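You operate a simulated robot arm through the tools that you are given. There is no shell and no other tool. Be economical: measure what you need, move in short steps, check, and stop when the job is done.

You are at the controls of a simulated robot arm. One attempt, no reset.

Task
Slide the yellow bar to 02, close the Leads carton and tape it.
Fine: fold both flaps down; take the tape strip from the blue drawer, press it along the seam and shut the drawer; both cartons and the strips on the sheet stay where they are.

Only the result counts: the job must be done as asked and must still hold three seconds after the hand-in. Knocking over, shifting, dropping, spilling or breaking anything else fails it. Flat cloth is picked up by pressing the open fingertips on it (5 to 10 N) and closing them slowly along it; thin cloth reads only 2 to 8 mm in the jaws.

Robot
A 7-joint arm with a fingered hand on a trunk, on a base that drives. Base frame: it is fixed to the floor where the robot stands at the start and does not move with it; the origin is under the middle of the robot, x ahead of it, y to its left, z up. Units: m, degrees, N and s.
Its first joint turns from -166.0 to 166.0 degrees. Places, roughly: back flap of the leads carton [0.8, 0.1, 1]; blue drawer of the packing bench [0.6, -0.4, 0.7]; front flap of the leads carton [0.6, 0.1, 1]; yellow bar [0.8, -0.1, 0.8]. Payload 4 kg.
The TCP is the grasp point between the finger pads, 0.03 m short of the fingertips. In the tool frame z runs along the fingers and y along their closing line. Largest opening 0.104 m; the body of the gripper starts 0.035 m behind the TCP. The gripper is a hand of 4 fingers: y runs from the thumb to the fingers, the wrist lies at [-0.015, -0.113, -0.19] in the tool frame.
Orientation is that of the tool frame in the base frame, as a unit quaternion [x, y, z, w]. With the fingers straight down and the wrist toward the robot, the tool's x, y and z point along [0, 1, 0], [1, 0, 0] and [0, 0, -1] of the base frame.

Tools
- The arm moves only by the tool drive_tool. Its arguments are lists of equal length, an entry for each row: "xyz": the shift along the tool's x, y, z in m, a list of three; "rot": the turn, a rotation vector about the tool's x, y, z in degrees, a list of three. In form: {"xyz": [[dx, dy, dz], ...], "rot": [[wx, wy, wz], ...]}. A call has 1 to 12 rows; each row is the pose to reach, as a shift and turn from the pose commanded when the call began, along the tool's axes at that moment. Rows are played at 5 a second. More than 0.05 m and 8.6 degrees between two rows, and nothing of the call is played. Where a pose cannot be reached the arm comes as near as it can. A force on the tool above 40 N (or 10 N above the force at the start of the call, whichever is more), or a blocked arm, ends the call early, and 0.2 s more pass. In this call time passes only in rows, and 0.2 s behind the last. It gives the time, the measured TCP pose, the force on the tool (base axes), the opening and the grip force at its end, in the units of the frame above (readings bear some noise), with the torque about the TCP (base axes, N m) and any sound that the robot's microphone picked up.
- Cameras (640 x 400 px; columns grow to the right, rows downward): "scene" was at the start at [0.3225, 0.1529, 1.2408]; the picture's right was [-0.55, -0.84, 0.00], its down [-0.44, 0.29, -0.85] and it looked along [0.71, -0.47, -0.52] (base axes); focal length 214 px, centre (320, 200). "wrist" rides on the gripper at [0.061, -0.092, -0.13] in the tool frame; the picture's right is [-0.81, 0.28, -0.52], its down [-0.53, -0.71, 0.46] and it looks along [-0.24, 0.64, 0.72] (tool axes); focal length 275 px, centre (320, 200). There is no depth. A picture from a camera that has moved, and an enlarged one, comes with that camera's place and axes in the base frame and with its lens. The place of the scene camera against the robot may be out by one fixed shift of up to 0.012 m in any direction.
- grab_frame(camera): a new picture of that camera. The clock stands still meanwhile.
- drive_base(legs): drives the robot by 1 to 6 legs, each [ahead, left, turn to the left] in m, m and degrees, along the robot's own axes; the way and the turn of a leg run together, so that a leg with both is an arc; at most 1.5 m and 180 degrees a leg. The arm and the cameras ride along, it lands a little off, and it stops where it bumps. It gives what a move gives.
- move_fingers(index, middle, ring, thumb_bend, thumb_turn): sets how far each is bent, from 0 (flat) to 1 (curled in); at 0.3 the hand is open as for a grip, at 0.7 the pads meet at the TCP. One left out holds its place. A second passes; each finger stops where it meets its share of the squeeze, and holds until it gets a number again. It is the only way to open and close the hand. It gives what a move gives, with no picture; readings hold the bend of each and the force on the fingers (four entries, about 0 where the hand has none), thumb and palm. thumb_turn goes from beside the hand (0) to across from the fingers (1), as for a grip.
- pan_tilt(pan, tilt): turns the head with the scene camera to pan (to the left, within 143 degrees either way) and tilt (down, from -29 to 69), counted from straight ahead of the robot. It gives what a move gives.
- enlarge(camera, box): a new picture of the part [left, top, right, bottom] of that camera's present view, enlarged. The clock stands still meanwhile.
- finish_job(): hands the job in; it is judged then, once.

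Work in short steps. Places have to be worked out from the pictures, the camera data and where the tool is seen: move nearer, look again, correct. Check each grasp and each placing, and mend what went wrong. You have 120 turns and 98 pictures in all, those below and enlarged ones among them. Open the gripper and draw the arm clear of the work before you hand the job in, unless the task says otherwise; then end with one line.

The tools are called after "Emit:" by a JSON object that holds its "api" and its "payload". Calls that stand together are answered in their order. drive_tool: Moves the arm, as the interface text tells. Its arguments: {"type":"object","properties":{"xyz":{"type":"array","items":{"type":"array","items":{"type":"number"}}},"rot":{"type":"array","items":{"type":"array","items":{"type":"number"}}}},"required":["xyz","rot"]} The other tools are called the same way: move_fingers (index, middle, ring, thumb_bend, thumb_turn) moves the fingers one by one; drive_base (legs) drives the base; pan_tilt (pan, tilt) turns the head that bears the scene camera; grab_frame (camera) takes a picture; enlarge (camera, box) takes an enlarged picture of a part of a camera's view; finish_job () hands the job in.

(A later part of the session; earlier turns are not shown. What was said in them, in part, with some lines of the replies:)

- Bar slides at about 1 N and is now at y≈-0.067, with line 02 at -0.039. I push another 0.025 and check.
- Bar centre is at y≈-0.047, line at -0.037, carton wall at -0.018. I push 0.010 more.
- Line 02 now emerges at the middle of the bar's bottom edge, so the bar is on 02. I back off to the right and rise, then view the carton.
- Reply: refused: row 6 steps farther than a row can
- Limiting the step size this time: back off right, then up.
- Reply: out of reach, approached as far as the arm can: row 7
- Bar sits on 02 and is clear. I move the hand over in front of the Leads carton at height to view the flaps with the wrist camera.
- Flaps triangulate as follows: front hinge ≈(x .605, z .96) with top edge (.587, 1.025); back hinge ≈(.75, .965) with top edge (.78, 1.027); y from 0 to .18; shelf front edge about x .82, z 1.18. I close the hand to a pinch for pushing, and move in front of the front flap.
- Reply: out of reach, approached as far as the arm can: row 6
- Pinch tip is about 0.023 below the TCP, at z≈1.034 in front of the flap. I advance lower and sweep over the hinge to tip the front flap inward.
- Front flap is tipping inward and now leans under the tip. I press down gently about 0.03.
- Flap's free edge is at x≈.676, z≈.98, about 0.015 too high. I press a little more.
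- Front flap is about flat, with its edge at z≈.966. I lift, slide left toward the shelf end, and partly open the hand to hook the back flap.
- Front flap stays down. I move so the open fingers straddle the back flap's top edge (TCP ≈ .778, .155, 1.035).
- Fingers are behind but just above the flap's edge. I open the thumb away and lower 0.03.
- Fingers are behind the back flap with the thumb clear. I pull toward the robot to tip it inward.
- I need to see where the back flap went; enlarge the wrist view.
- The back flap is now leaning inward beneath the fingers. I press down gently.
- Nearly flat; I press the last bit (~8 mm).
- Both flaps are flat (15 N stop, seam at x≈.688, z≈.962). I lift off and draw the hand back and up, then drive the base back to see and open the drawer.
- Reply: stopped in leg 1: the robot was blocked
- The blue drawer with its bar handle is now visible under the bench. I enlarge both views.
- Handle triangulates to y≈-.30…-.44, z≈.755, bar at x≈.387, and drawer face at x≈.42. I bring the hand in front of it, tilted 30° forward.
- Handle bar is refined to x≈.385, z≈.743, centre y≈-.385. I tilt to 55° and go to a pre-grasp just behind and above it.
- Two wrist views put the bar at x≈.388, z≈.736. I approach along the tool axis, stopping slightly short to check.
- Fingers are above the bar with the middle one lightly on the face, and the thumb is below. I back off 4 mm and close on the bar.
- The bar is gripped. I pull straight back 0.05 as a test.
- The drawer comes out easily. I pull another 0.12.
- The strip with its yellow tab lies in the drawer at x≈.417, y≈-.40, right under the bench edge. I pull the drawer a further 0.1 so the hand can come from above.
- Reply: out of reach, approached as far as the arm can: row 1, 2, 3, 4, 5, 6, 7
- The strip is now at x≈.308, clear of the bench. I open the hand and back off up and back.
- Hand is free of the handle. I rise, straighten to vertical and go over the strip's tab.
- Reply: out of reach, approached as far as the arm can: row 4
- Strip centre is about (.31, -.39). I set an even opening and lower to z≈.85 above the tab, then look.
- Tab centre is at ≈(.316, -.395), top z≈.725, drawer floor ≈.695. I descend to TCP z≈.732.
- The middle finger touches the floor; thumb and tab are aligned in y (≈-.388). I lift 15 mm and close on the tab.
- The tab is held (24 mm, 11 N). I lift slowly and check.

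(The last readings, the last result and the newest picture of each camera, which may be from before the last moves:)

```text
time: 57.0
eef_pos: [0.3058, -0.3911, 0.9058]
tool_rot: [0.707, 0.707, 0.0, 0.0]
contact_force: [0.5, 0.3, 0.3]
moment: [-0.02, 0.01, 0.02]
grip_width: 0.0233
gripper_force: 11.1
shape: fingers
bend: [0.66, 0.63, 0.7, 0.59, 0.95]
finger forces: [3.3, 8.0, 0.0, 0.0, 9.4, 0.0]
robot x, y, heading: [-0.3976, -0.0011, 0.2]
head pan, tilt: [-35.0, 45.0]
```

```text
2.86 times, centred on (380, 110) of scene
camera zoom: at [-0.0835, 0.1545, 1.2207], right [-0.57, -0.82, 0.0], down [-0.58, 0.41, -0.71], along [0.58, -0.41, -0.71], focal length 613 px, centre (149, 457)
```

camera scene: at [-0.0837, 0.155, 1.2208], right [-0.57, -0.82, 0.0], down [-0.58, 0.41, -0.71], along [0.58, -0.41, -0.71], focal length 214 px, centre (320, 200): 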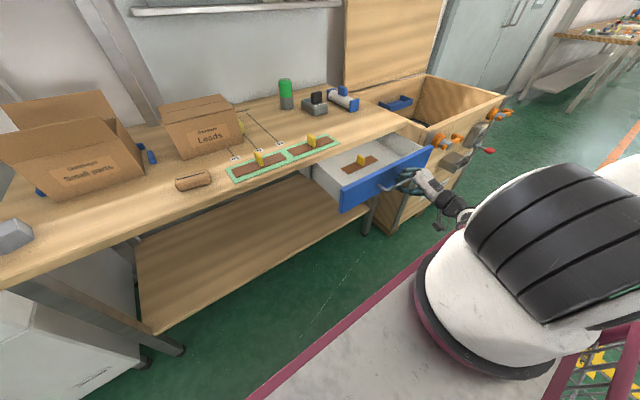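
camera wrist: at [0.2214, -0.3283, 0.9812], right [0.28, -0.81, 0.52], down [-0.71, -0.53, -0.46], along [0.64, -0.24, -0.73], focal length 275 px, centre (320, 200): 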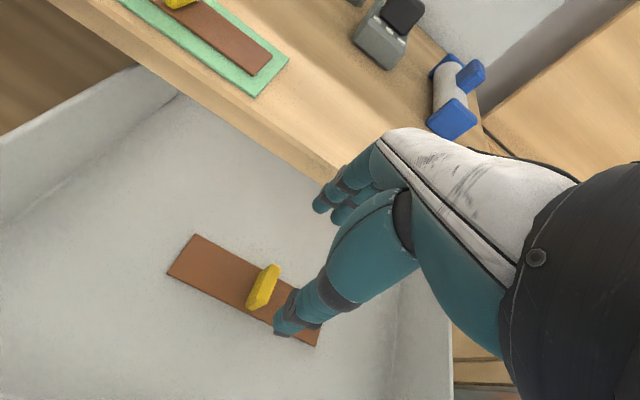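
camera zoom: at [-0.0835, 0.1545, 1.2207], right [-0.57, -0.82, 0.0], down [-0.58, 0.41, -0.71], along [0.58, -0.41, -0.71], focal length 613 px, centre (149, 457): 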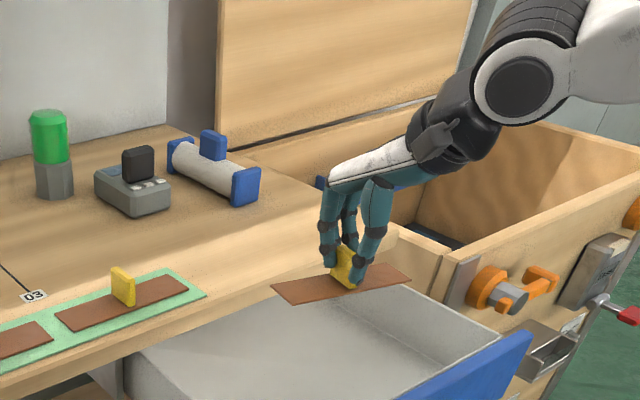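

The strip is held level, yawed about 11.5° clockwise against the hand; its centre is about (-.007, +.003) from the TCP. I raise, undo the yaw, and carry it toward the carton.

Emit:
{"api": "drive_tool", "payload": {"xyz": [[0, 0, -0.045], [0, 0, -0.09], [0, 0, -0.135], [0.01, 0.01, -0.175], [0.04, 0.035, -0.19], [0.075, 0.065, -0.19], [0.11, 0.095, -0.19], [0.145, 0.125, -0.19], [0.18, 0.155, -0.19], [0.215, 0.185, -0.19], [0.25, 0.215, -0.19], [0.285, 0.245, -0.19]], "rot": [[0, 0, 0], [0, 0, -4], [0, 0, -8], [0, 0, -11.5], [0, 0, -11.5], [0, 0, -11.5], [0, 0, -11.5], [0, 0, -11.5], [0, 0, -11.5], [0, 0, -11.5], [0, 0, -11.5], [0, 0, -11.5]]}}

Emit:
{"api": "grab_frame", "payload": {"camera": "wrist"}}

```text
time: 59.6
eef_pos: [0.552, -0.1089, 1.0941]
tool_rot: [0.633, 0.774, 0.0, 0.0]
contact_force: [0.4, -1.6, 0.0]
moment: [0.01, -0.04, -0.01]
grip_width: 0.0216
gripper_force: 9.8
shape: fingers
bend: [0.67, 0.63, 0.7, 0.6, 0.95]
finger forces: [2.5, 7.7, 0.0, 0.1, 9.2, 0.0]
robot x, y, heading: [-0.3971, -0.0002, -0.1]
head pan, tilt: [-35.0, 45.0]
```

```text
25 pictures are left
camera wrist: at [0.4507, -0.0671, 1.2238], right [0.43, -0.74, 0.52], down [-0.59, -0.66, -0.46], along [0.68, -0.11, -0.72], focal length 275 px, centre (320, 200)
```

wrist: 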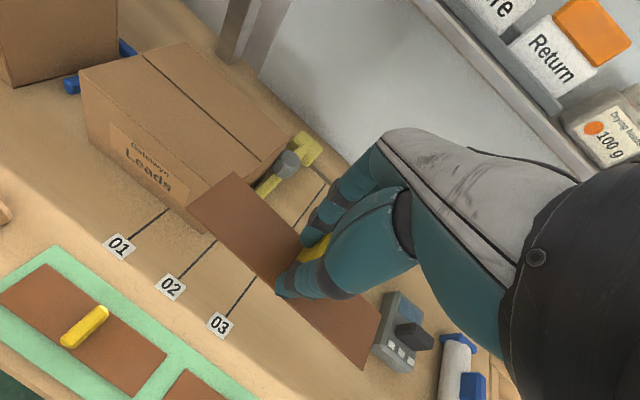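

Strip still looks about 6° clockwise relative to the seam (seam centre ≈ (.687, .075)). I correct that and move above the carton, staying higher than the top.

Emit:
{"api": "drive_tool", "payload": {"xyz": [[0.03, 0.035, 0], [0.06, 0.07, 0], [0.09, 0.105, 0.01], [0.12, 0.14, 0.02], [0.14, 0.166, 0.035], [0.148, 0.176, 0.05]], "rot": [[0, 0, -2], [0, 0, -4], [0, 0, -6], [0, 0, -6], [0, 0, -6], [0, 0, -6]]}}

Emit:
{"api": "grab_frame", "payload": {"camera": "wrist"}}

Emit:
{"api": "pan_tilt", "payload": {"pan": -8, "tilt": 28}}

Emit:
{"api": "grab_frame", "payload": {"camera": "scene"}}

```text
time: 61.0
eef_pos: [0.6899, 0.0699, 1.0514]
tool_rot: [0.591, 0.806, 0.0, 0.0]
contact_force: [1.3, 0.1, 0.1]
moment: [0.02, 0.01, -0.02]
grip_width: 0.0211
gripper_force: 10.3
shape: fingers
bend: [0.67, 0.63, 0.7, 0.6, 0.95]
finger forces: [2.5, 7.8, 0.1, 0.1, 9.2, 0.0]
out of reach, approached as far as the arm can: row 6
robot x, y, heading: [-0.3989, -0.0011, 0.1]
head pan, tilt: [-35.0, 45.0]
```

```text
24 pictures are left
camera wrist: at [0.5842, 0.0999, 1.1826], right [0.51, -0.69, 0.52], down [-0.52, -0.72, -0.46], along [0.69, -0.04, -0.72], focal length 275 px, centre (320, 200)
```

wrist: 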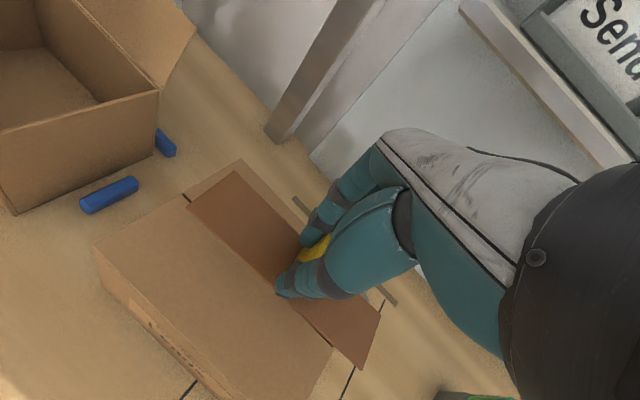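

```text
time: 61.9
eef_pos: [0.6894, 0.0701, 1.052]
tool_rot: [0.592, 0.806, 0.001, -0.001]
contact_force: [0.2, 0.1, 0.1]
moment: [0.02, 0.0, -0.01]
grip_width: 0.0209
gripper_force: 9.8
shape: fingers
bend: [0.67, 0.63, 0.7, 0.6, 0.95]
finger forces: [2.4, 7.8, 0.0, 0.0, 9.2, 0.1]
robot x, y, heading: [-0.3959, 0.0019, -0.1]
head pan, tilt: [-8.0, 28.0]
```

```text
23 pictures are left
camera scene: at [-0.0598, 0.1886, 1.2464], right [-0.14, -0.99, 0.0], down [-0.47, 0.07, -0.88], along [0.87, -0.12, -0.47], focal length 214 px, centre (320, 200)
```

scene: 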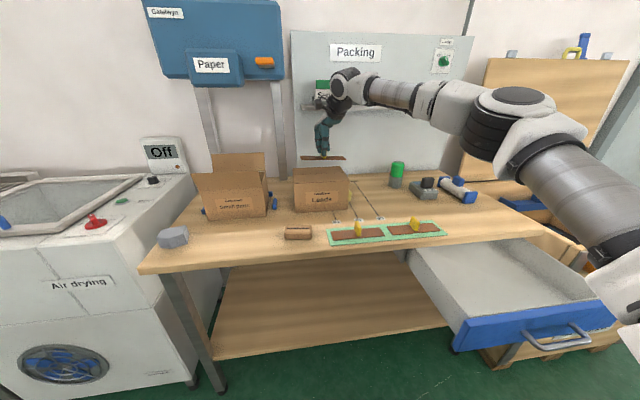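

The arm is at its reach limit. I retract 6 cm, then drive the base 6 cm forward; drawer handle at x≈.118 leaves room.

Emit:
{"api": "drive_tool", "payload": {"xyz": [[0.009, -0.0286, 0], [0.018, -0.0572, 0]], "rot": [[0, 0, 0], [0, 0, 0]]}}

Emit:
{"api": "drive_base", "payload": {"legs": [[0.06, 0, 0]]}}

Emit:
{"api": "grab_frame", "payload": {"camera": "wrist"}}

```text
time: 62.5
eef_pos: [0.6287, 0.0706, 1.0529]
tool_rot: [0.591, 0.807, 0.0, 0.0]
contact_force: [-0.5, -0.4, -0.4]
moment: [0.01, 0.02, 0.01]
grip_width: 0.021
gripper_force: 9.9
shape: fingers
bend: [0.67, 0.63, 0.7, 0.6, 0.95]
finger forces: [2.5, 7.9, 0.1, 0.1, 9.1, 0.0]
robot x, y, heading: [-0.3997, -0.0025, -0.2]
head pan, tilt: [-8.0, 28.0]
```

```text
time: 63.5
eef_pos: [0.6898, 0.0676, 1.0523]
tool_rot: [0.591, 0.807, 0.001, 0.0]
contact_force: [0.5, -0.6, -0.4]
moment: [0.0, -0.05, -0.01]
grip_width: 0.021
gripper_force: 9.9
shape: fingers
bend: [0.67, 0.63, 0.7, 0.6, 0.95]
finger forces: [2.4, 7.7, 0.0, 0.1, 9.1, 0.0]
robot x, y, heading: [-0.3382, 0.0025, -0.0]
head pan, tilt: [-8.0, 28.0]
```

```text
22 pictures are left
camera wrist: at [0.5829, 0.0982, 1.1832], right [0.51, -0.69, 0.52], down [-0.52, -0.72, -0.46], along [0.69, -0.04, -0.72], focal length 275 px, centre (320, 200)
```

wrist: 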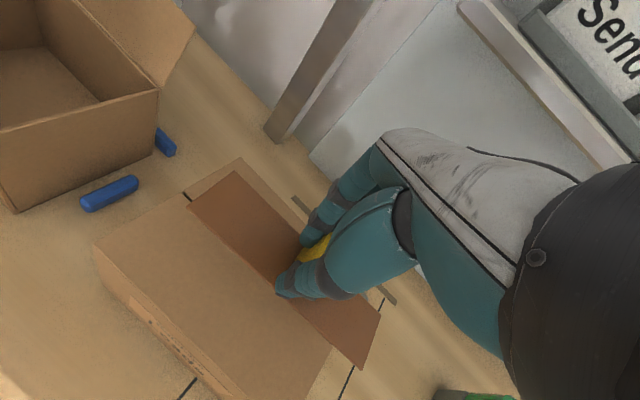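

I check the strip's tilt from the scene camera.

Emit:
{"api": "enlarge", "payload": {"camera": "scene", "box": [270, 120, 390, 220]}}

Emit:
{"api": "enlarge", "payload": {"camera": "wrist", "box": [80, 140, 400, 400]}}

```text
4.00 times, centred on (330, 170) of scene
camera zoom: at [0.0004, 0.1884, 1.2465], right [-0.14, -0.99, 0.0], down [-0.47, 0.07, -0.88], along [0.87, -0.12, -0.47], focal length 858 px, centre (280, 320)
```

zoom: 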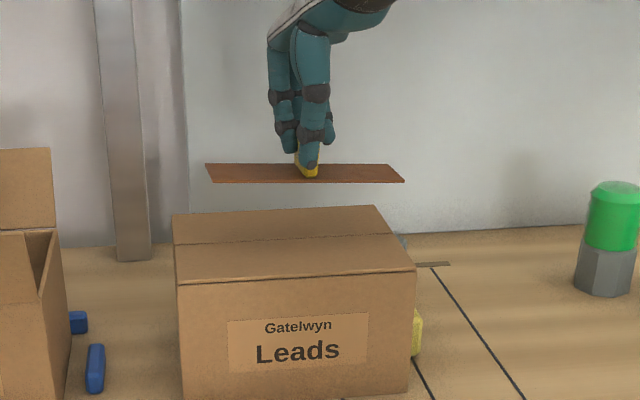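

```text
1.54 times, centred on (240, 270) of wrist
camera zoom: at [0.5829, 0.0982, 1.1832], right [0.51, -0.69, 0.52], down [-0.52, -0.72, -0.46], along [0.69, -0.04, -0.72], focal length 424 px, centre (443, 92)
```

zoom: 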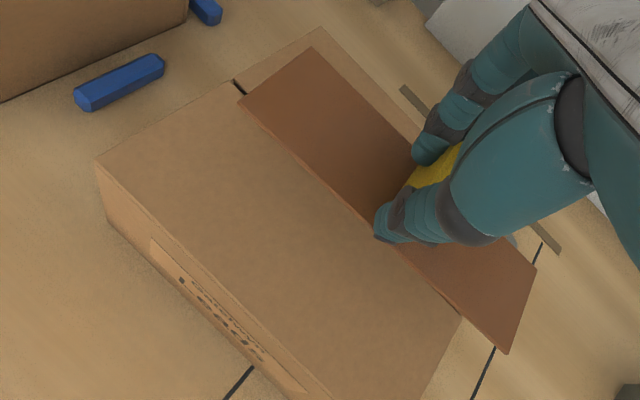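

Both views agree: the strip's right end hangs about 15 mm low (5.5°), and yaw is now about 4.5° over-corrected. I level and un-yaw it, centre on the seam, and lower to about 2 cm above.

Emit:
{"api": "drive_tool", "payload": {"xyz": [[0.005, 0.004, 0.0], [0.0093, 0.0071, 0.015], [0.0093, 0.0071, 0.028]], "rot": [[0.8, -2.6, 2.2], [1.66, -5.24, 4.5], [1.66, -5.24, 4.5]]}}

Emit:
{"api": "enlarge", "payload": {"camera": "scene", "box": [270, 120, 390, 220]}}

Emit:
{"api": "enlarge", "payload": {"camera": "wrist", "box": [80, 140, 400, 400]}}

```text
time: 64.3
eef_pos: [0.6934, 0.0792, 1.0245]
tool_rot: [0.623, 0.781, -0.039, 0.029]
contact_force: [1.1, -0.2, 0.5]
moment: [0.04, 0.03, -0.03]
grip_width: 0.0208
gripper_force: 9.1
shape: fingers
bend: [0.67, 0.63, 0.7, 0.6, 0.95]
finger forces: [2.3, 7.8, 0.0, 0.0, 9.0, 0.1]
robot x, y, heading: [-0.3392, -0.0025, 0.0]
head pan, tilt: [-8.0, 28.0]
```

```text
4.00 times, centred on (330, 170) of scene
camera zoom: at [0.0004, 0.1884, 1.2465], right [-0.14, -0.99, 0.0], down [-0.46, 0.07, -0.88], along [0.87, -0.12, -0.47], focal length 858 px, centre (280, 320)
```

zoom: 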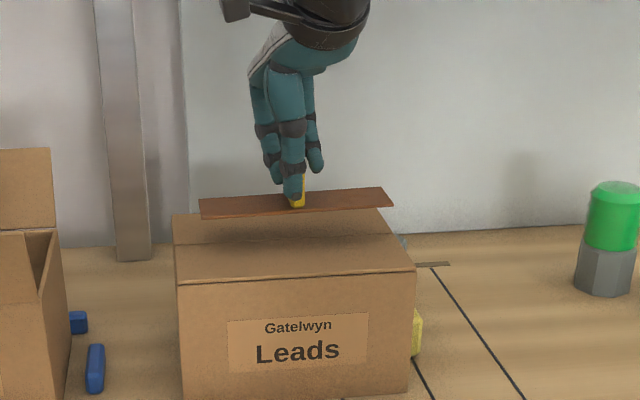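

```text
1.54 times, centred on (240, 270) of wrist
camera zoom: at [0.5898, 0.1306, 1.1515], right [0.45, -0.68, 0.58], down [-0.58, -0.72, -0.39], along [0.68, -0.16, -0.71], focal length 424 px, centre (443, 92)
```

zoom: 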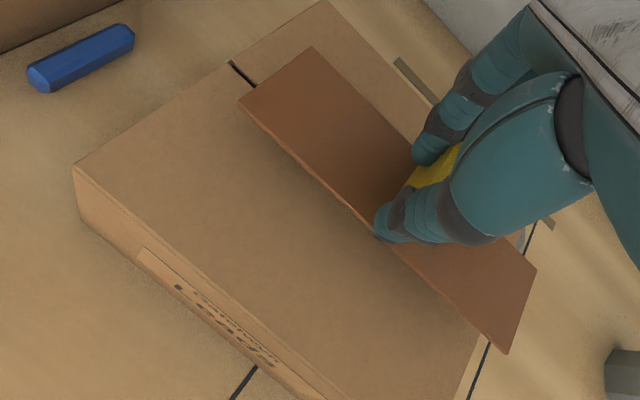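

Strip is now level and parallel: x .667–.712, y -.009–.157. Seam is at x≈.6865, carton y≈-.006–.176. I shift +10 mm in y, -3 mm in x, and lower to contact.

Emit:
{"api": "drive_tool", "payload": {"xyz": [[0.0055, -0.0002, 0.004], [0.0115, -0.0004, 0.011], [0.0119, -0.0003, 0.015], [0.0122, -0.0002, 0.018], [0.0125, -0.0001, 0.021]], "rot": [[0, 0, 0], [0, 0, 0], [0, 0, 0], [0, 0, 0], [0, 0, 0]]}}

Emit:
{"api": "enlarge", "payload": {"camera": "scene", "box": [270, 130, 390, 230]}}

Emit:
{"api": "enlarge", "payload": {"camera": "wrist", "box": [80, 140, 400, 400]}}

```text
time: 65.5
eef_pos: [0.6898, 0.0897, 1.0022]
tool_rot: [0.623, 0.781, -0.038, 0.028]
contact_force: [-0.5, -0.8, 0.4]
moment: [0.02, 0.01, -0.02]
grip_width: 0.0207
gripper_force: 9.9
shape: fingers
bend: [0.67, 0.63, 0.7, 0.6, 0.95]
finger forces: [2.2, 7.8, 0.0, 0.0, 9.0, 0.0]
robot x, y, heading: [-0.3341, 0.0001, 0.0]
head pan, tilt: [-8.0, 28.0]
```

```text
4.00 times, centred on (330, 180) of scene
camera zoom: at [0.0004, 0.1884, 1.2465], right [-0.14, -0.99, 0.0], down [-0.46, 0.07, -0.88], along [0.87, -0.12, -0.47], focal length 858 px, centre (280, 280)
```

zoom: 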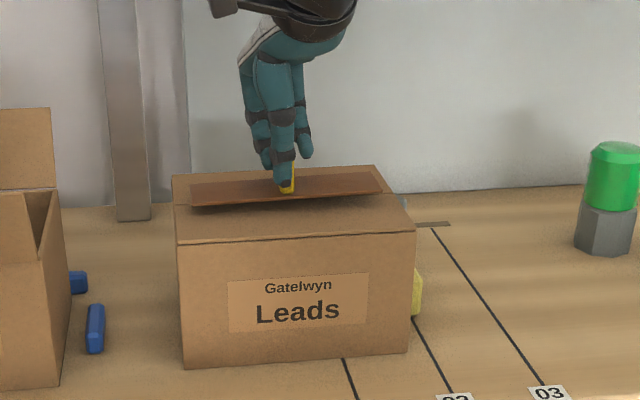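

```text
1.54 times, centred on (240, 270) of wrist
camera zoom: at [0.5872, 0.1396, 1.1293], right [0.45, -0.68, 0.58], down [-0.58, -0.72, -0.39], along [0.68, -0.16, -0.71], focal length 424 px, centre (443, 92)
```

zoom: 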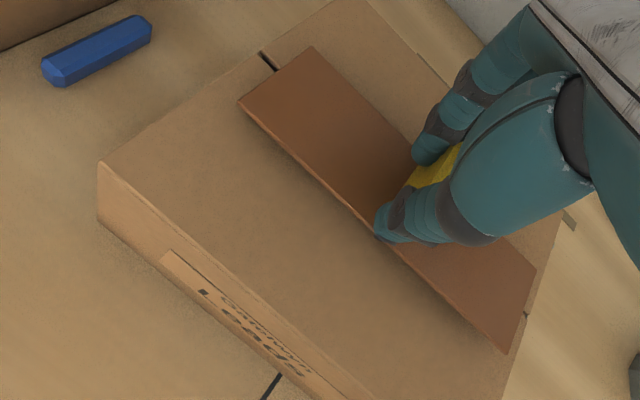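

Centred over the seam but still slightly above it. I lower further in small steps until contact.

Emit:
{"api": "drive_tool", "payload": {"xyz": [[0.0003, 0.0001, 0.003], [0.0006, 0.0002, 0.006], [0.0009, 0.0002, 0.009], [0.0011, 0.0003, 0.012]], "rot": [[0, 0, 0], [0, 0, 0], [0, 0, 0], [0, 0, 0]]}}

Emit:
{"api": "enlarge", "payload": {"camera": "scene", "box": [270, 130, 390, 230]}}

```text
time: 66.5
eef_pos: [0.6874, 0.0891, 0.9907]
tool_rot: [0.622, 0.781, -0.038, 0.029]
contact_force: [-0.3, 0.9, 2.7]
moment: [0.03, -0.01, 0.02]
grip_width: 0.0207
gripper_force: 10.3
shape: fingers
bend: [0.67, 0.63, 0.7, 0.6, 0.95]
finger forces: [2.4, 7.8, 0.0, 0.1, 9.3, 0.0]
robot x, y, heading: [-0.3402, 0.0025, -0.1]
head pan, tilt: [-8.0, 28.0]
```

```text
4.00 times, centred on (330, 180) of scene
camera zoom: at [0.0003, 0.1884, 1.2465], right [-0.14, -0.99, 0.0], down [-0.46, 0.07, -0.88], along [0.87, -0.12, -0.47], focal length 858 px, centre (280, 280)
```

zoom: 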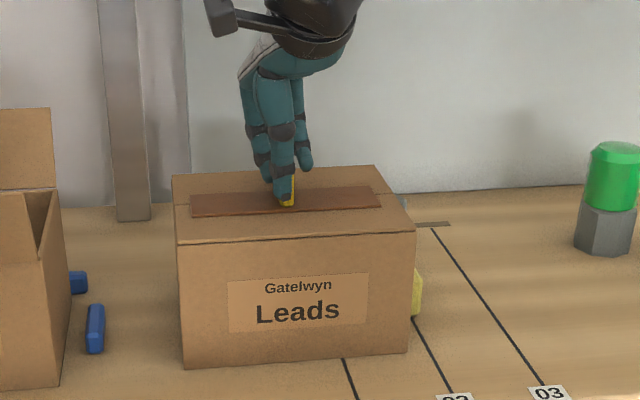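

Contact, and the seam emerges from the middle of both strip ends. I press down firmly.

Emit:
{"api": "drive_tool", "payload": {"xyz": [[0.0002, 0, 0.002], [0.0004, 0, 0.004], [0.0006, 0, 0.006], [0.0006, 0, 0.006]], "rot": [[0, 0, 0], [0, 0, 0], [0, 0, 0], [0, 0, 0]]}}

Emit:
{"api": "enlarge", "payload": {"camera": "wrist", "box": [80, 140, 400, 400]}}

```text
time: 67.5
eef_pos: [0.6887, 0.0897, 0.9859]
tool_rot: [0.622, 0.781, -0.039, 0.029]
contact_force: [-0.3, 2.8, 15.6]
moment: [-0.02, 0.0, 0.1]
grip_width: 0.0192
gripper_force: 12.4
shape: fingers
bend: [0.69, 0.62, 0.7, 0.6, 0.95]
finger forces: [3.4, 10.4, 0.0, 0.1, 11.0, 0.0]
robot x, y, heading: [-0.336, -0.0026, -0.0]
head pan, tilt: [-8.0, 28.0]
```

```text
1.54 times, centred on (240, 270) of wrist
camera zoom: at [0.5864, 0.14, 1.112], right [0.45, -0.68, 0.58], down [-0.58, -0.72, -0.39], along [0.68, -0.16, -0.71], focal length 424 px, centre (443, 92)
```

zoom: 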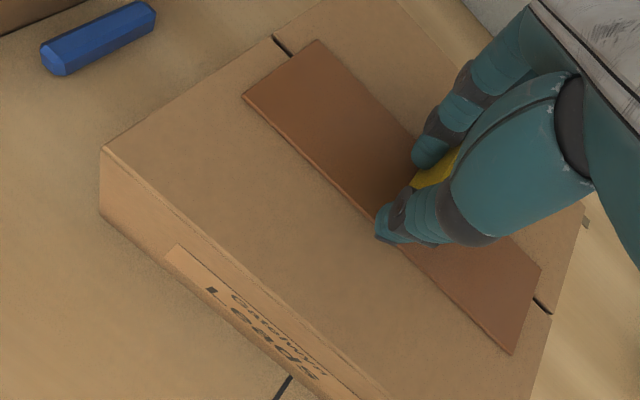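

The wrist view hints the strip may sit a few mm toward the robot from the seam; I zoom the scene view to decide.

Emit:
{"api": "enlarge", "payload": {"camera": "scene", "box": [308, 165, 380, 195]}}

Emit:
{"api": "enlarge", "payload": {"camera": "wrist", "box": [180, 140, 260, 210]}}

```text
8.89 times, centred on (344, 180) of scene
camera zoom: at [-0.0002, 0.1885, 1.2467], right [-0.14, -0.99, 0.0], down [-0.46, 0.07, -0.88], along [0.87, -0.12, -0.47], focal length 1906 px, centre (107, 378)
```

zoom: 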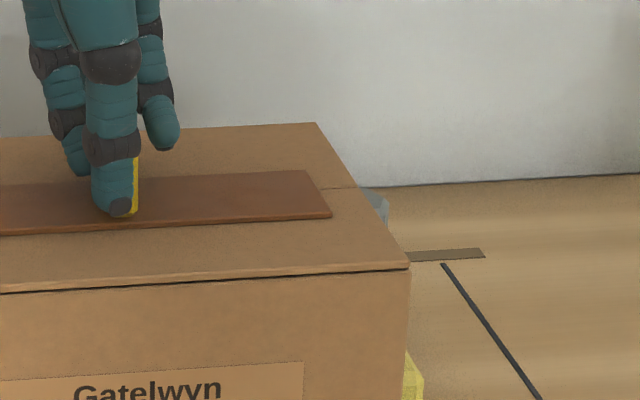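

```text
5.71 times, centred on (220, 175) of wrist
camera zoom: at [0.5864, 0.14, 1.112], right [0.45, -0.68, 0.58], down [-0.58, -0.72, -0.39], along [0.68, -0.16, -0.71], focal length 1573 px, centre (891, 343)
```

zoom: 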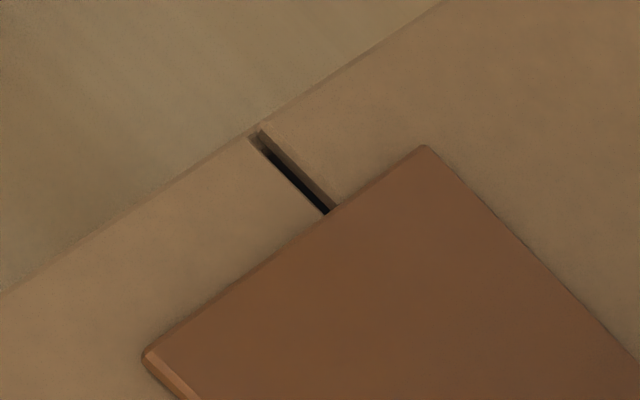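

The strip is about 7 mm toward the robot from centre, although it covers the seam. I ease up a few mm to learn from the force whether it is already stuck.

Emit:
{"api": "drive_tool", "payload": {"xyz": [[-0.0003, 0, -0.003], [-0.0006, 0, -0.006], [-0.0008, 0, -0.008]], "rot": [[0, 0, 0], [0, 0, 0], [0, 0, 0]]}}

Emit:
{"api": "enlarge", "payload": {"camera": "scene", "box": [308, 165, 380, 195]}}

```text
time: 68.3
eef_pos: [0.6902, 0.0893, 0.9918]
tool_rot: [0.622, 0.782, -0.039, 0.028]
contact_force: [-0.3, 0.0, -2.1]
moment: [0.04, 0.0, -0.02]
grip_width: 0.0188
gripper_force: 9.3
shape: fingers
bend: [0.68, 0.62, 0.7, 0.6, 0.95]
finger forces: [2.1, 7.9, 0.0, 0.1, 8.8, 0.0]
robot x, y, heading: [-0.339, 0.0001, -0.1]
head pan, tilt: [-8.0, 28.0]
```

```text
8.89 times, centred on (344, 180) of scene
camera zoom: at [0.0005, 0.1884, 1.2465], right [-0.14, -0.99, 0.0], down [-0.47, 0.07, -0.88], along [0.87, -0.12, -0.47], focal length 1906 px, centre (107, 378)
```

zoom: 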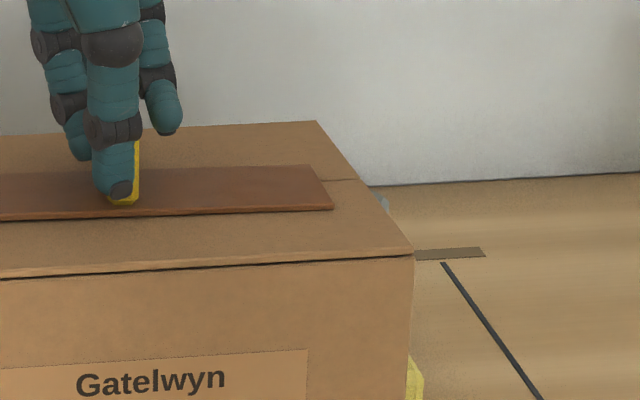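

It is stuck — the carton rose with it a few mm (front edge moved up). I lower straight back and release.

Emit:
{"api": "drive_tool", "payload": {"xyz": [[0.0003, 0, 0.003], [0.0006, 0, 0.006], [0.0007, 0, 0.007]], "rot": [[0, 0, 0], [0, 0, 0], [0, 0, 0]]}}

Emit:
{"api": "enlarge", "payload": {"camera": "scene", "box": [308, 165, 380, 195]}}

```text
time: 69.1
eef_pos: [0.6898, 0.089, 0.9859]
tool_rot: [0.622, 0.781, -0.039, 0.029]
contact_force: [-2.8, -0.1, 8.2]
moment: [-0.03, 0.01, 0.04]
grip_width: 0.019
gripper_force: 11.5
shape: fingers
bend: [0.69, 0.63, 0.7, 0.6, 0.95]
finger forces: [2.3, 8.5, 0.0, 0.0, 11.9, 0.0]
robot x, y, heading: [-0.3418, -0.0012, -0.0]
head pan, tilt: [-8.0, 28.0]
```

```text
8.89 times, centred on (344, 180) of scene
camera zoom: at [-0.0001, 0.1883, 1.2466], right [-0.14, -0.99, 0.0], down [-0.46, 0.07, -0.88], along [0.87, -0.12, -0.47], focal length 1906 px, centre (107, 378)
```

zoom: 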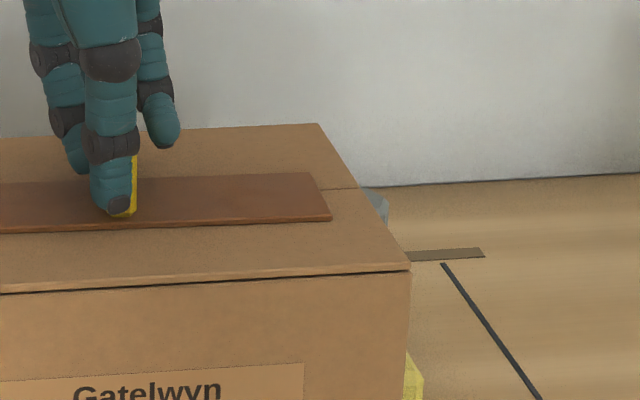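

Carton is back at exactly the same pixels and the strip is bonded over the seam. I release the tab.

Emit:
{"api": "move_fingers", "payload": {"index": 0.42, "middle": 0.45, "ring": 0.5, "thumb_bend": 0.4}}

Emit:
{"api": "drive_tool", "payload": {"xyz": [[-0.001, 0, -0.01], [-0.003, 0, -0.03], [-0.006, -0.0, -0.06], [-0.009, -0.01, -0.09], [-0.009, -0.04, -0.12], [-0.009, -0.08, -0.14]], "rot": [[0, 0, 0], [0, 0, 0], [0, 0, 0], [0, 0, 0], [0, 0, 0], [0, 0, 0]]}}

Emit:
{"api": "enlarge", "payload": {"camera": "scene", "box": [270, 130, 390, 230]}}

Emit:
{"api": "grab_frame", "payload": {"camera": "wrist"}}

```text
time: 70.1
eef_pos: [0.6895, 0.0885, 0.9859]
tool_rot: [0.622, 0.782, -0.039, 0.029]
contact_force: [-0.2, -0.4, 0.3]
moment: [-0.02, 0.0, 0.01]
grip_width: 0.0747
gripper_force: 0.0
shape: fingers
bend: [0.42, 0.45, 0.5, 0.4, 0.97]
finger forces: [0.0, 0.0, 0.0, 0.0, 0.0, 0.1]
robot x, y, heading: [-0.3375, -0.0001, -0.5]
head pan, tilt: [-8.0, 28.0]
```

```text
time: 71.5
eef_pos: [0.6164, 0.0734, 1.1286]
tool_rot: [0.622, 0.781, -0.039, 0.027]
contact_force: [0.0, 0.6, 0.7]
moment: [-0.01, -0.03, 0.01]
grip_width: 0.0752
gripper_force: 0.0
shape: fingers
bend: [0.42, 0.45, 0.5, 0.4, 0.97]
finger forces: [0.1, 0.1, 0.0, 0.0, 0.0, 0.1]
robot x, y, heading: [-0.3368, 0.0022, 0.2]
head pan, tilt: [-8.0, 28.0]
```

```text
4.00 times, centred on (330, 180) of scene
camera zoom: at [0.0007, 0.1886, 1.2464], right [-0.14, -0.99, 0.0], down [-0.47, 0.07, -0.88], along [0.87, -0.12, -0.47], focal length 858 px, centre (280, 280)
```

zoom: 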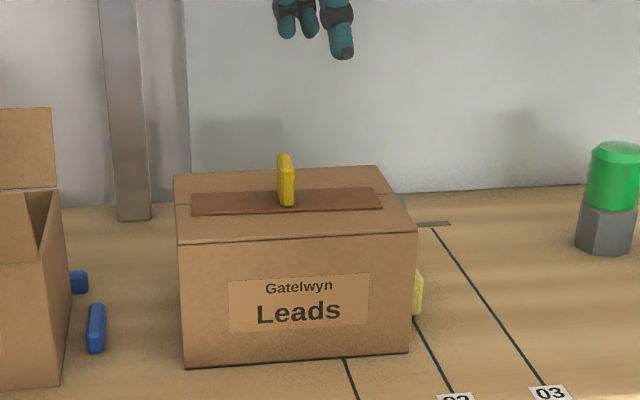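

```text
8 pictures are left
camera wrist: at [0.5126, 0.125, 1.2541], right [0.45, -0.68, 0.58], down [-0.58, -0.72, -0.39], along [0.68, -0.16, -0.72], focal length 275 px, centre (320, 200)
```

wrist: 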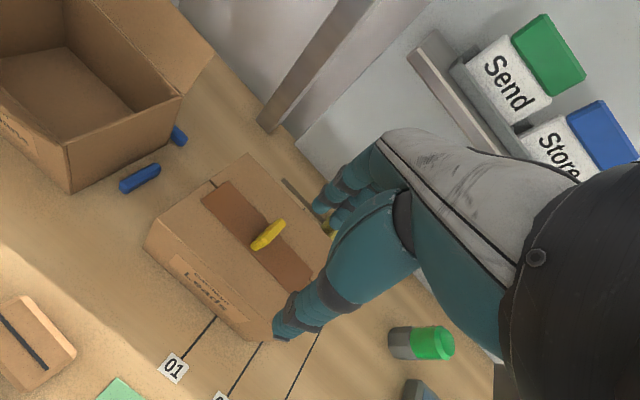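

Strip is on the seam and the carton is unmoved. Next is the drawer: drive back 6 cm, then bring the hand back over the drawer, restoring the vertical orientation.

Emit:
{"api": "drive_base", "payload": {"legs": [[-0.06, 0, 0]]}}

Emit:
{"api": "drive_tool", "payload": {"xyz": [[-0.0322, -0.0287, 0.0104], [-0.0644, -0.0574, 0.0207], [-0.0966, -0.0861, 0.0311], [-0.1288, -0.1147, 0.0415], [-0.161, -0.1434, 0.0518], [-0.1932, -0.1721, 0.0622], [-0.2254, -0.2008, 0.0726], [-0.2576, -0.2295, 0.0829], [-0.2898, -0.2582, 0.0933], [-0.322, -0.2868, 0.1037], [-0.3542, -0.3155, 0.114], [-0.3864, -0.3442, 0.1244]], "rot": [[-0.2, 1.36, 3.2], [-0.45, 2.72, 6.4], [-0.7, 4.1, 9.7], [-0.9, 5.44, 12.9], [-0.9, 5.44, 12.9], [-0.9, 5.44, 12.9], [-0.9, 5.44, 12.9], [-0.9, 5.44, 12.9], [-0.9, 5.44, 12.9], [-0.9, 5.44, 12.9], [-0.9, 5.44, 12.9], [-0.9, 5.44, 12.9]]}}

Emit:
{"api": "move_fingers", "payload": {"index": 0.3, "middle": 0.3, "ring": 0.3, "thumb_bend": 0.1}}

```text
time: 72.7
eef_pos: [0.5562, 0.0751, 1.1278]
tool_rot: [0.622, 0.782, -0.039, 0.028]
contact_force: [-0.3, 0.0, -0.6]
moment: [0.04, 0.04, 0.01]
grip_width: 0.0752
gripper_force: 0.0
shape: fingers
bend: [0.42, 0.45, 0.5, 0.4, 0.97]
finger forces: [0.1, 0.0, 0.0, 0.0, 0.1, 0.0]
robot x, y, heading: [-0.3975, 0.0005, 0.1]
head pan, tilt: [-8.0, 28.0]
stopped in leg 1: the robot was blocked; the commanded pose is now the measured one
```

```text
time: 75.3
eef_pos: [0.3069, -0.3891, 1.0505]
tool_rot: [0.706, 0.708, 0.001, 0.0]
contact_force: [0.3, -0.2, -0.2]
moment: [-0.02, 0.0, -0.03]
grip_width: 0.075
gripper_force: 0.0
shape: fingers
bend: [0.42, 0.45, 0.5, 0.4, 0.97]
finger forces: [0.0, 0.1, 0.0, 0.0, 0.0, 0.1]
robot x, y, heading: [-0.3953, 0.0037, -0.2]
head pan, tilt: [-8.0, 28.0]
```

```text
time: 76.3
eef_pos: [0.3061, -0.39, 1.0497]
tool_rot: [0.707, 0.708, 0.001, 0.0]
contact_force: [0.3, 0.5, -0.1]
moment: [-0.01, -0.02, 0.03]
grip_width: 0.1186
gripper_force: 0.1
shape: fingers
bend: [0.3, 0.3, 0.3, 0.1, 0.97]
finger forces: [0.1, 0.1, 0.0, 0.0, 0.0, 0.0]
robot x, y, heading: [-0.4015, -0.0017, -0.1]
head pan, tilt: [-8.0, 28.0]
```

I retrace the earlier path down to the pre-grasp in front of the handle, tilting back to 55°.

Emit:
{"api": "drive_tool", "payload": {"xyz": [[0, -0.046, 0.01], [0, -0.091, 0.03], [0, -0.136, 0.05], [0, -0.181, 0.05], [0, -0.221, 0.07], [0, -0.244, 0.11], [0, -0.244, 0.15], [0, -0.244, 0.19], [0, -0.244, 0.23], [0, -0.244, 0.267]], "rot": [[0, 0, 0], [0, 0, 0], [-6, 0, 0], [-13, 0, 0], [-20, 0, 0], [-27, 0, 0], [-34, 0, 0], [-41, 0, 0], [-48, 0, 0], [-55, 0, 0]]}}

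Emit:
{"api": "pan_tilt", "payload": {"pan": -40, "tilt": 45}}

Emit:
{"api": "grab_frame", "payload": {"camera": "scene"}}

```text
time: 78.5
eef_pos: [0.0409, -0.4049, 0.8011]
tool_rot: [0.627, 0.628, 0.328, 0.324]
contact_force: [-0.5, -0.7, -0.9]
moment: [-0.02, 0.04, 0.0]
grip_width: 0.1188
gripper_force: 0.1
shape: fingers
bend: [0.3, 0.3, 0.3, 0.1, 0.98]
finger forces: [0.0, 0.0, 0.0, 0.0, 0.0, 0.0]
out of reach, approached as far as the arm can: row 6, 8, 10
robot x, y, heading: [-0.3984, 0.0013, 0.0]
head pan, tilt: [-8.0, 28.0]
```

```text
time: 79.4
eef_pos: [0.0413, -0.4057, 0.8007]
tool_rot: [0.626, 0.629, 0.328, 0.324]
contact_force: [-0.1, 0.0, 1.7]
moment: [0.01, 0.0, -0.01]
grip_width: 0.1186
gripper_force: 0.1
shape: fingers
bend: [0.3, 0.3, 0.3, 0.1, 0.98]
finger forces: [0.1, 0.0, 0.0, 0.0, 0.0, 0.1]
robot x, y, heading: [-0.3994, 0.0024, -0.1]
head pan, tilt: [-40.0, 45.0]
```

```text
7 pictures are left
camera scene: at [-0.0877, 0.1491, 1.2208], right [-0.64, -0.77, 0.0], down [-0.54, 0.45, -0.71], along [0.54, -0.45, -0.71], focal length 214 px, centre (320, 200)
```

scene: 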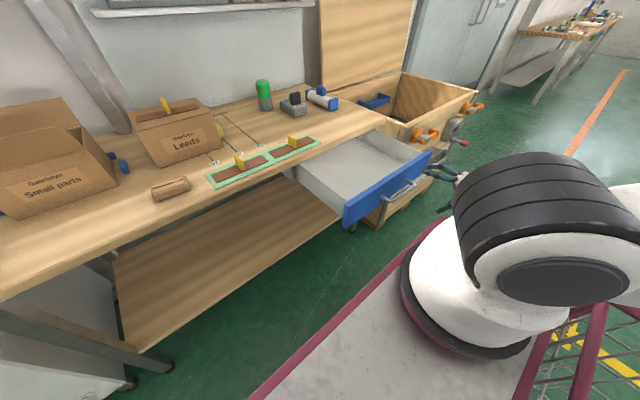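

The hand is aligned behind the handle. I set the same grasp opening as before and approach along the tool axis.

Emit:
{"api": "move_fingers", "payload": {"index": 0.48, "middle": 0.48, "ring": 0.48, "thumb_bend": 0.35}}

Emit:
{"api": "drive_tool", "payload": {"xyz": [[0.005, -0.003, 0.02], [0.01, -0.006, 0.04], [0.015, -0.008, 0.055], [0.015, -0.0097, 0.068]], "rot": [[0, 0, 0], [0, 0, 0], [0, 0, 0], [0, 0, 0]]}}

Emit:
{"api": "enlarge", "payload": {"camera": "scene", "box": [340, 130, 480, 230]}}

```text
time: 80.4
eef_pos: [0.0425, -0.4058, 0.8005]
tool_rot: [0.626, 0.628, 0.329, 0.325]
contact_force: [0.0, 0.1, 0.2]
moment: [0.01, 0.01, -0.01]
grip_width: 0.0745
gripper_force: 0.1
shape: fingers
bend: [0.48, 0.48, 0.48, 0.35, 0.98]
finger forces: [0.1, 0.0, 0.0, 0.0, 0.0, 0.0]
robot x, y, heading: [-0.3953, 0.0011, 0.1]
head pan, tilt: [-40.0, 45.0]
```

```text
time: 81.4
eef_pos: [0.0437, -0.4163, 0.7951]
tool_rot: [0.627, 0.628, 0.328, 0.325]
contact_force: [0.3, -0.5, 0.4]
moment: [0.02, -0.01, -0.01]
grip_width: 0.0743
gripper_force: 0.0
shape: fingers
bend: [0.48, 0.48, 0.48, 0.35, 0.98]
finger forces: [0.1, 0.0, 0.0, 0.0, 0.1, 0.1]
out of reach, approached as far as the arm can: row 1, 2, 3, 4
robot x, y, heading: [-0.3942, 0.0013, -0.2]
head pan, tilt: [-40.0, 45.0]
```

```text
4.00 times, centred on (410, 180) of scene
camera zoom: at [-0.0878, 0.1491, 1.2207], right [-0.64, -0.77, 0.0], down [-0.54, 0.45, -0.71], along [0.54, -0.45, -0.71], focal length 858 px, centre (-40, 280)
```

zoom: 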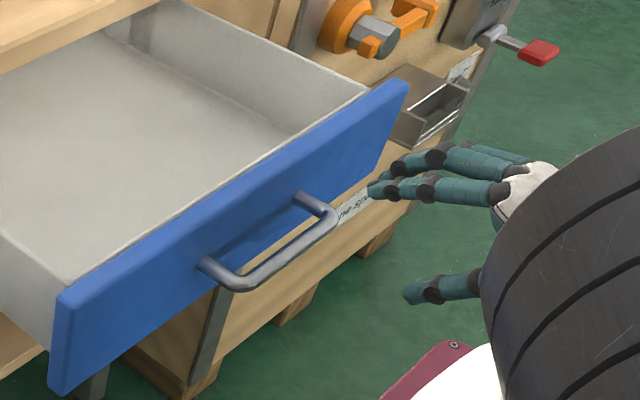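

The arm is cramped in this tilt here. A vertical hand keeps the wrist farther from the trunk, so I rise, straighten, close the hand and push the handle bar with the finger backs.

Emit:
{"api": "drive_tool", "payload": {"xyz": [[0, 0.0246, -0.0172], [0, 0.0491, -0.0344], [0, 0.0737, -0.0517], [0, 0.0983, -0.0689], [0, 0.1229, -0.0861], [0, 0.1474, -0.1033], [0, 0.172, -0.1205]], "rot": [[8, 0, 0], [16, 0, 0], [24, 0, 0], [32, 0, 0], [40, 0, 0], [48, 0, 0], [55, 0, 0]]}}

Emit:
{"api": "move_fingers", "payload": {"index": 0.7, "middle": 0.7, "ring": 0.7, "thumb_bend": 0.7}}

```text
time: 83.0
eef_pos: [0.0434, -0.4177, 1.0072]
tool_rot: [0.707, 0.707, -0.001, 0.0]
contact_force: [0.0, -0.6, -0.4]
moment: [0.01, 0.0, 0.0]
grip_width: 0.0745
gripper_force: 0.2
shape: fingers
bend: [0.48, 0.48, 0.48, 0.35, 0.98]
finger forces: [0.1, 0.1, 0.1, 0.1, 0.0, 0.1]
robot x, y, heading: [-0.4004, 0.0004, -0.1]
head pan, tilt: [-40.0, 45.0]
```

```text
time: 84.0
eef_pos: [0.0431, -0.417, 1.0073]
tool_rot: [0.706, 0.708, 0.001, 0.001]
contact_force: [-0.7, 0.1, -1.0]
moment: [0.01, 0.0, 0.04]
grip_width: 0.0018
gripper_force: 0.1
shape: fingers
bend: [0.7, 0.7, 0.7, 0.7, 0.98]
finger forces: [0.1, 0.1, 0.0, 0.1, 0.0, 0.0]
robot x, y, heading: [-0.3991, 0.0007, 0.1]
head pan, tilt: [-40.0, 45.0]
```

Vertical works. I descend in front of the handle (x≈.05, y≈-.385, z≈.755).

Emit:
{"api": "drive_tool", "payload": {"xyz": [[0.01, 0.003, 0.04], [0.02, 0.005, 0.08], [0.032, 0.007, 0.12], [0.032, 0.007, 0.16], [0.032, 0.007, 0.2], [0.032, 0.007, 0.235], [0.032, 0.007, 0.252]], "rot": [[0, 0, 0], [0, 0, 0], [0, 0, 0], [0, 0, 0], [0, 0, 0], [0, 0, 0], [0, 0, 0]]}}

Emit:
{"api": "enlarge", "payload": {"camera": "scene", "box": [340, 110, 500, 230]}}

```text
time: 85.6
eef_pos: [0.0515, -0.3832, 0.7529]
tool_rot: [0.706, 0.708, 0.001, 0.001]
contact_force: [-0.9, -0.5, 0.0]
moment: [0.03, -0.02, 0.0]
grip_width: 0.0013
gripper_force: 0.2
shape: fingers
bend: [0.7, 0.7, 0.7, 0.7, 0.98]
finger forces: [0.0, 0.0, 0.0, 0.0, 0.0, 0.0]
out of reach, approached as far as the arm can: row 4
robot x, y, heading: [-0.3964, -0.0005, 0.3]
head pan, tilt: [-40.0, 45.0]
```

```text
3.33 times, centred on (420, 170) of scene
camera zoom: at [-0.0878, 0.1491, 1.2207], right [-0.64, -0.77, 0.0], down [-0.54, 0.45, -0.71], along [0.54, -0.45, -0.71], focal length 715 px, centre (-13, 300)
```

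zoom: 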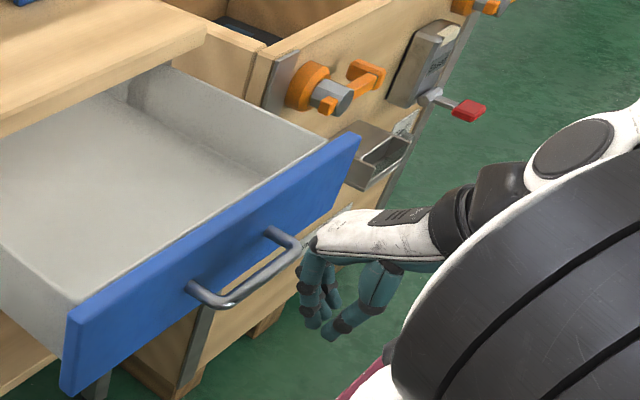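

The hand is right in front of the bar. I push forward 0.12 and watch the force.

Emit:
{"api": "drive_tool", "payload": {"xyz": [[0, 0.015, 0], [0, 0.03, 0], [0, 0.045, 0], [0, 0.06, 0], [0, 0.075, 0], [0, 0.09, 0], [0, 0.105, 0], [0, 0.12, 0]], "rot": [[0, 0, 0], [0, 0, 0], [0, 0, 0], [0, 0, 0], [0, 0, 0], [0, 0, 0], [0, 0, 0], [0, 0, 0]]}}

Emit:
{"api": "enlarge", "payload": {"camera": "scene", "box": [300, 110, 460, 230]}}

```text
time: 87.4
eef_pos: [0.1701, -0.3832, 0.7532]
tool_rot: [0.707, 0.707, 0.001, 0.001]
contact_force: [-0.4, -0.2, -0.3]
moment: [0.0, -0.01, -0.01]
grip_width: 0.0012
gripper_force: 0.0
shape: fingers
bend: [0.7, 0.7, 0.7, 0.7, 0.98]
finger forces: [0.0, 0.1, 0.0, 0.0, 0.0, 0.0]
robot x, y, heading: [-0.3988, 0.0001, 0.2]
head pan, tilt: [-40.0, 45.0]
```

```text
3.33 times, centred on (380, 170) of scene
camera zoom: at [-0.0878, 0.149, 1.2208], right [-0.64, -0.77, 0.0], down [-0.54, 0.46, -0.71], along [0.54, -0.45, -0.71], focal length 715 px, centre (120, 300)
```

zoom: 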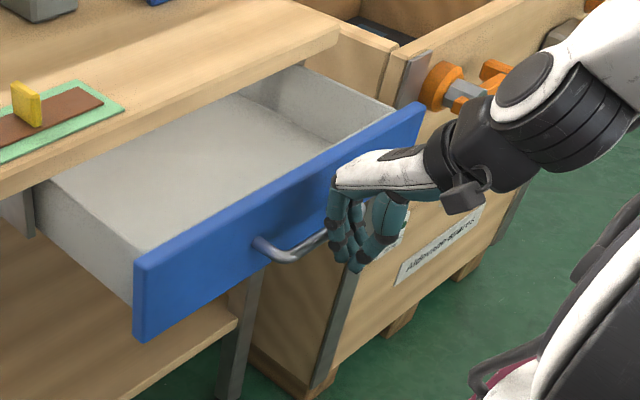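

The drawer is closing at negligible force. I push another 0.12 (still clear of the bench edge).

Emit:
{"api": "drive_tool", "payload": {"xyz": [[0, 0.015, 0], [0, 0.03, 0], [0, 0.045, 0], [0, 0.06, 0], [0, 0.075, 0], [0, 0.09, 0], [0, 0.105, 0], [0, 0.12, 0]], "rot": [[0, 0, 0], [0, 0, 0], [0, 0, 0], [0, 0, 0], [0, 0, 0], [0, 0, 0], [0, 0, 0], [0, 0, 0]]}}

Emit:
{"api": "drive_tool", "payload": {"xyz": [[0, -0.03, 0.0], [0, -0.06, 0.0], [0, -0.06, 0.0], [0, -0.06, 0.0], [0, -0.06, 0.0], [0, -0.06, 0.0], [0, -0.06, 0.0]], "rot": [[0, 0, 0], [-8, 0, 0], [-16, 0, 0], [-24, 0, 0], [-32, 0, 0], [-40, 0, 0], [-45, 0, 0]]}}

Emit:
{"api": "enlarge", "payload": {"camera": "scene", "box": [300, 90, 440, 210]}}

```text
time: 89.2
eef_pos: [0.2899, -0.3846, 0.7532]
tool_rot: [0.706, 0.708, 0.001, 0.0]
contact_force: [0.0, -0.3, 0.9]
moment: [0.01, 0.0, -0.04]
grip_width: 0.0012
gripper_force: 0.1
shape: fingers
bend: [0.7, 0.7, 0.7, 0.7, 0.98]
finger forces: [0.1, 0.1, 0.0, 0.0, 0.0, 0.0]
robot x, y, heading: [-0.402, -0.0005, -0.2]
head pan, tilt: [-40.0, 45.0]
```

```text
time: 90.8
eef_pos: [0.2312, -0.3838, 0.7544]
tool_rot: [0.653, 0.653, 0.272, 0.272]
contact_force: [0.1, 1.4, 0.0]
moment: [0.0, -0.02, 0.02]
grip_width: 0.0014
gripper_force: 0.0
shape: fingers
bend: [0.7, 0.7, 0.7, 0.7, 0.98]
finger forces: [0.0, 0.0, 0.0, 0.0, 0.0, 0.1]
robot x, y, heading: [-0.3997, -0.0014, -0.1]
head pan, tilt: [-40.0, 45.0]
```

```text
3.33 times, centred on (370, 150) of scene
camera zoom: at [-0.0878, 0.1489, 1.2207], right [-0.64, -0.77, 0.0], down [-0.54, 0.46, -0.71], along [0.54, -0.45, -0.71], focal length 715 px, centre (153, 367)
```

zoom: 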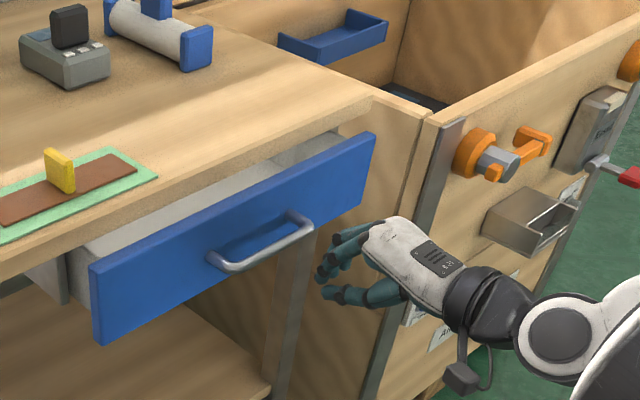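

About 6 cm remains. I use a 30° tilt so the knuckles stay behind the bench edge, and push the bar further.

Emit:
{"api": "drive_tool", "payload": {"xyz": [[0, -0.004, 0.004], [0, -0.0085, 0.0085]], "rot": [[7.5, 0, 0], [15, 0, 0]]}}

Emit:
{"api": "drive_tool", "payload": {"xyz": [[0, 0.013, 0.0075], [0, 0.026, 0.015], [0, 0.039, 0.0225], [0, 0.052, 0.03], [0, 0.065, 0.0375], [0, 0.078, 0.045], [0, 0.091, 0.0525], [0, 0.1, 0.0577]], "rot": [[0, 0, 0], [0, 0, 0], [0, 0, 0], [0, 0, 0], [0, 0, 0], [0, 0, 0], [0, 0, 0], [0, 0, 0]]}}

```text
time: 91.4
eef_pos: [0.2309, -0.382, 0.7427]
tool_rot: [0.682, 0.683, 0.185, 0.183]
contact_force: [-0.4, 1.3, -1.0]
moment: [-0.02, -0.03, -0.03]
grip_width: 0.0011
gripper_force: 0.1
shape: fingers
bend: [0.7, 0.7, 0.7, 0.7, 0.98]
finger forces: [0.0, 0.0, 0.1, 0.0, 0.1, 0.0]
robot x, y, heading: [-0.3978, 0.0006, 0.1]
head pan, tilt: [-40.0, 45.0]
```

```text
time: 93.2
eef_pos: [0.3451, -0.3837, 0.7424]
tool_rot: [0.683, 0.683, 0.184, 0.183]
contact_force: [0.3, -0.4, -0.6]
moment: [-0.01, -0.02, 0.01]
grip_width: 0.0012
gripper_force: 0.0
shape: fingers
bend: [0.7, 0.7, 0.7, 0.7, 0.98]
finger forces: [0.0, 0.0, 0.0, 0.0, 0.0, 0.1]
robot x, y, heading: [-0.3971, 0.0023, -0.2]
head pan, tilt: [-40.0, 45.0]
```

Still no end stop; I push in small steps to find it.

Emit:
{"api": "drive_tool", "payload": {"xyz": [[0, 0.0043, 0.0025], [0, 0.0087, 0.005], [0, 0.013, 0.0075], [0, 0.0173, 0.01]], "rot": [[0, 0, 0], [0, 0, 0], [0, 0, 0], [0, 0, 0]]}}

Emit:
{"api": "enlarge", "payload": {"camera": "scene", "box": [290, 90, 430, 210]}}

```text
time: 94.2
eef_pos: [0.3632, -0.3839, 0.7427]
tool_rot: [0.682, 0.684, 0.184, 0.184]
contact_force: [-27.0, 1.7, 18.1]
moment: [-0.28, -0.21, -0.25]
grip_width: 0.0
gripper_force: 17.3
shape: fingers
bend: [0.7, 0.72, 0.71, 0.69, 0.98]
finger forces: [7.0, 15.5, 11.4, 0.0, 0.0, 0.0]
robot x, y, heading: [-0.3977, -0.0022, -0.2]
head pan, tilt: [-40.0, 45.0]
stopped in row 4: the force on the tool passed its limit (the readings are from after the stop); the commanded pose is now the measured one
```

```text
3.33 times, centred on (360, 150) of scene
camera zoom: at [-0.0888, 0.1491, 1.221], right [-0.64, -0.77, 0.0], down [-0.54, 0.45, -0.71], along [0.54, -0.46, -0.71], focal length 715 px, centre (187, 367)
```

zoom: 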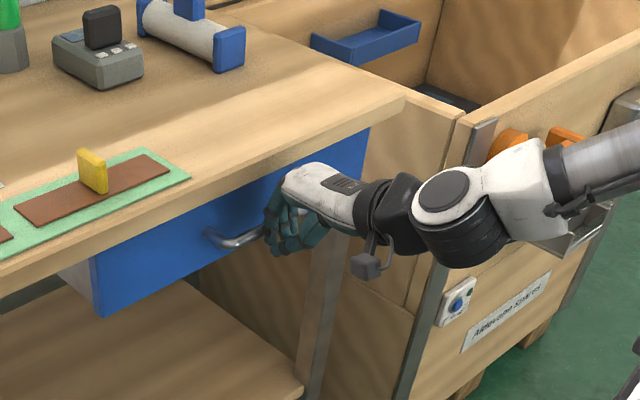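

The drawer hit its end stop, flush as at the start. I back straight off, then rise clear.

Emit:
{"api": "drive_tool", "payload": {"xyz": [[0, -0.026, -0.015], [0, -0.0606, -0.035], [0, -0.0866, -0.05], [0, -0.0666, -0.0846], [0, -0.0466, -0.1193], [0, -0.0266, -0.1539], [0, -0.0066, -0.1886], [0, 0.0134, -0.2232], [0, 0.0334, -0.2578], [0, 0.0534, -0.2925]], "rot": [[0, 0, 0], [0, 0, 0], [0, 0, 0], [0, 0, 0], [0, 0, 0], [0, 0, 0], [0, 0, 0], [0, 0, 0], [0, 0, 0], [0, 0, 0]]}}

Emit:
{"api": "move_fingers", "payload": {"index": 0.3, "middle": 0.3, "ring": 0.3, "thumb_bend": 0.3}}

Emit:
{"api": "pan_tilt", "payload": {"pan": -25, "tilt": 35}}

Emit:
{"api": "enlarge", "payload": {"camera": "scene", "box": [180, 90, 420, 260]}}

```text
time: 96.5
eef_pos: [0.2619, -0.3858, 1.0212]
tool_rot: [0.683, 0.683, 0.183, 0.184]
contact_force: [0.8, -0.7, 0.2]
moment: [0.01, -0.01, 0.02]
grip_width: 0.0009
gripper_force: 0.1
shape: fingers
bend: [0.7, 0.7, 0.7, 0.7, 0.98]
finger forces: [0.0, 0.0, 0.0, 0.0, 0.1, 0.1]
robot x, y, heading: [-0.3994, 0.0007, -0.1]
head pan, tilt: [-40.0, 45.0]
```

```text
time: 97.5
eef_pos: [0.2626, -0.3845, 1.0218]
tool_rot: [0.681, 0.684, 0.184, 0.183]
contact_force: [0.5, 0.2, 0.0]
moment: [-0.02, 0.02, 0.0]
grip_width: 0.103
gripper_force: 0.1
shape: fingers
bend: [0.3, 0.3, 0.3, 0.3, 0.98]
finger forces: [0.0, 0.0, 0.1, 0.0, 0.0, 0.0]
robot x, y, heading: [-0.3969, -0.0011, 0.1]
head pan, tilt: [-40.0, 45.0]
```

```text
time: 98.2
eef_pos: [0.2631, -0.3852, 1.0213]
tool_rot: [0.683, 0.683, 0.184, 0.184]
contact_force: [-0.4, 0.3, 0.6]
moment: [0.0, 0.0, -0.02]
grip_width: 0.1027
gripper_force: 0.1
shape: fingers
bend: [0.3, 0.3, 0.3, 0.3, 0.98]
finger forces: [0.0, 0.0, 0.0, 0.0, 0.0, 0.0]
robot x, y, heading: [-0.3958, -0.0027, 0.0]
head pan, tilt: [-25.0, 35.0]
```

```text
2.35 times, centred on (300, 175) of scene
camera zoom: at [-0.0703, 0.1639, 1.2355], right [-0.42, -0.91, 0.0], down [-0.52, 0.24, -0.82], along [0.74, -0.35, -0.57], focal length 505 px, centre (367, 259)
```

zoom: 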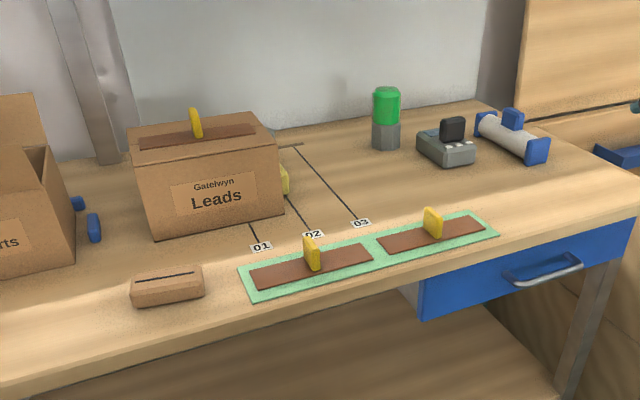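

The last view shows the drawer shut, the carton closed with the strip over its seam, the bar on 02, and both sheet strips untouched. The arm is clear and the hand open, so I hand in.

Emit:
{"api": "finish_job", "payload": {}}

```text
The job is handed in.
```

I slid the yellow bar to 02, folded both Leads flaps flat, pressed the drawer's tape strip over the seam and shut the drawer; the strip sits about 7 mm off centre towards the robot, and the carton lifted a few mm while I checked the strip, then went back to the same spot.
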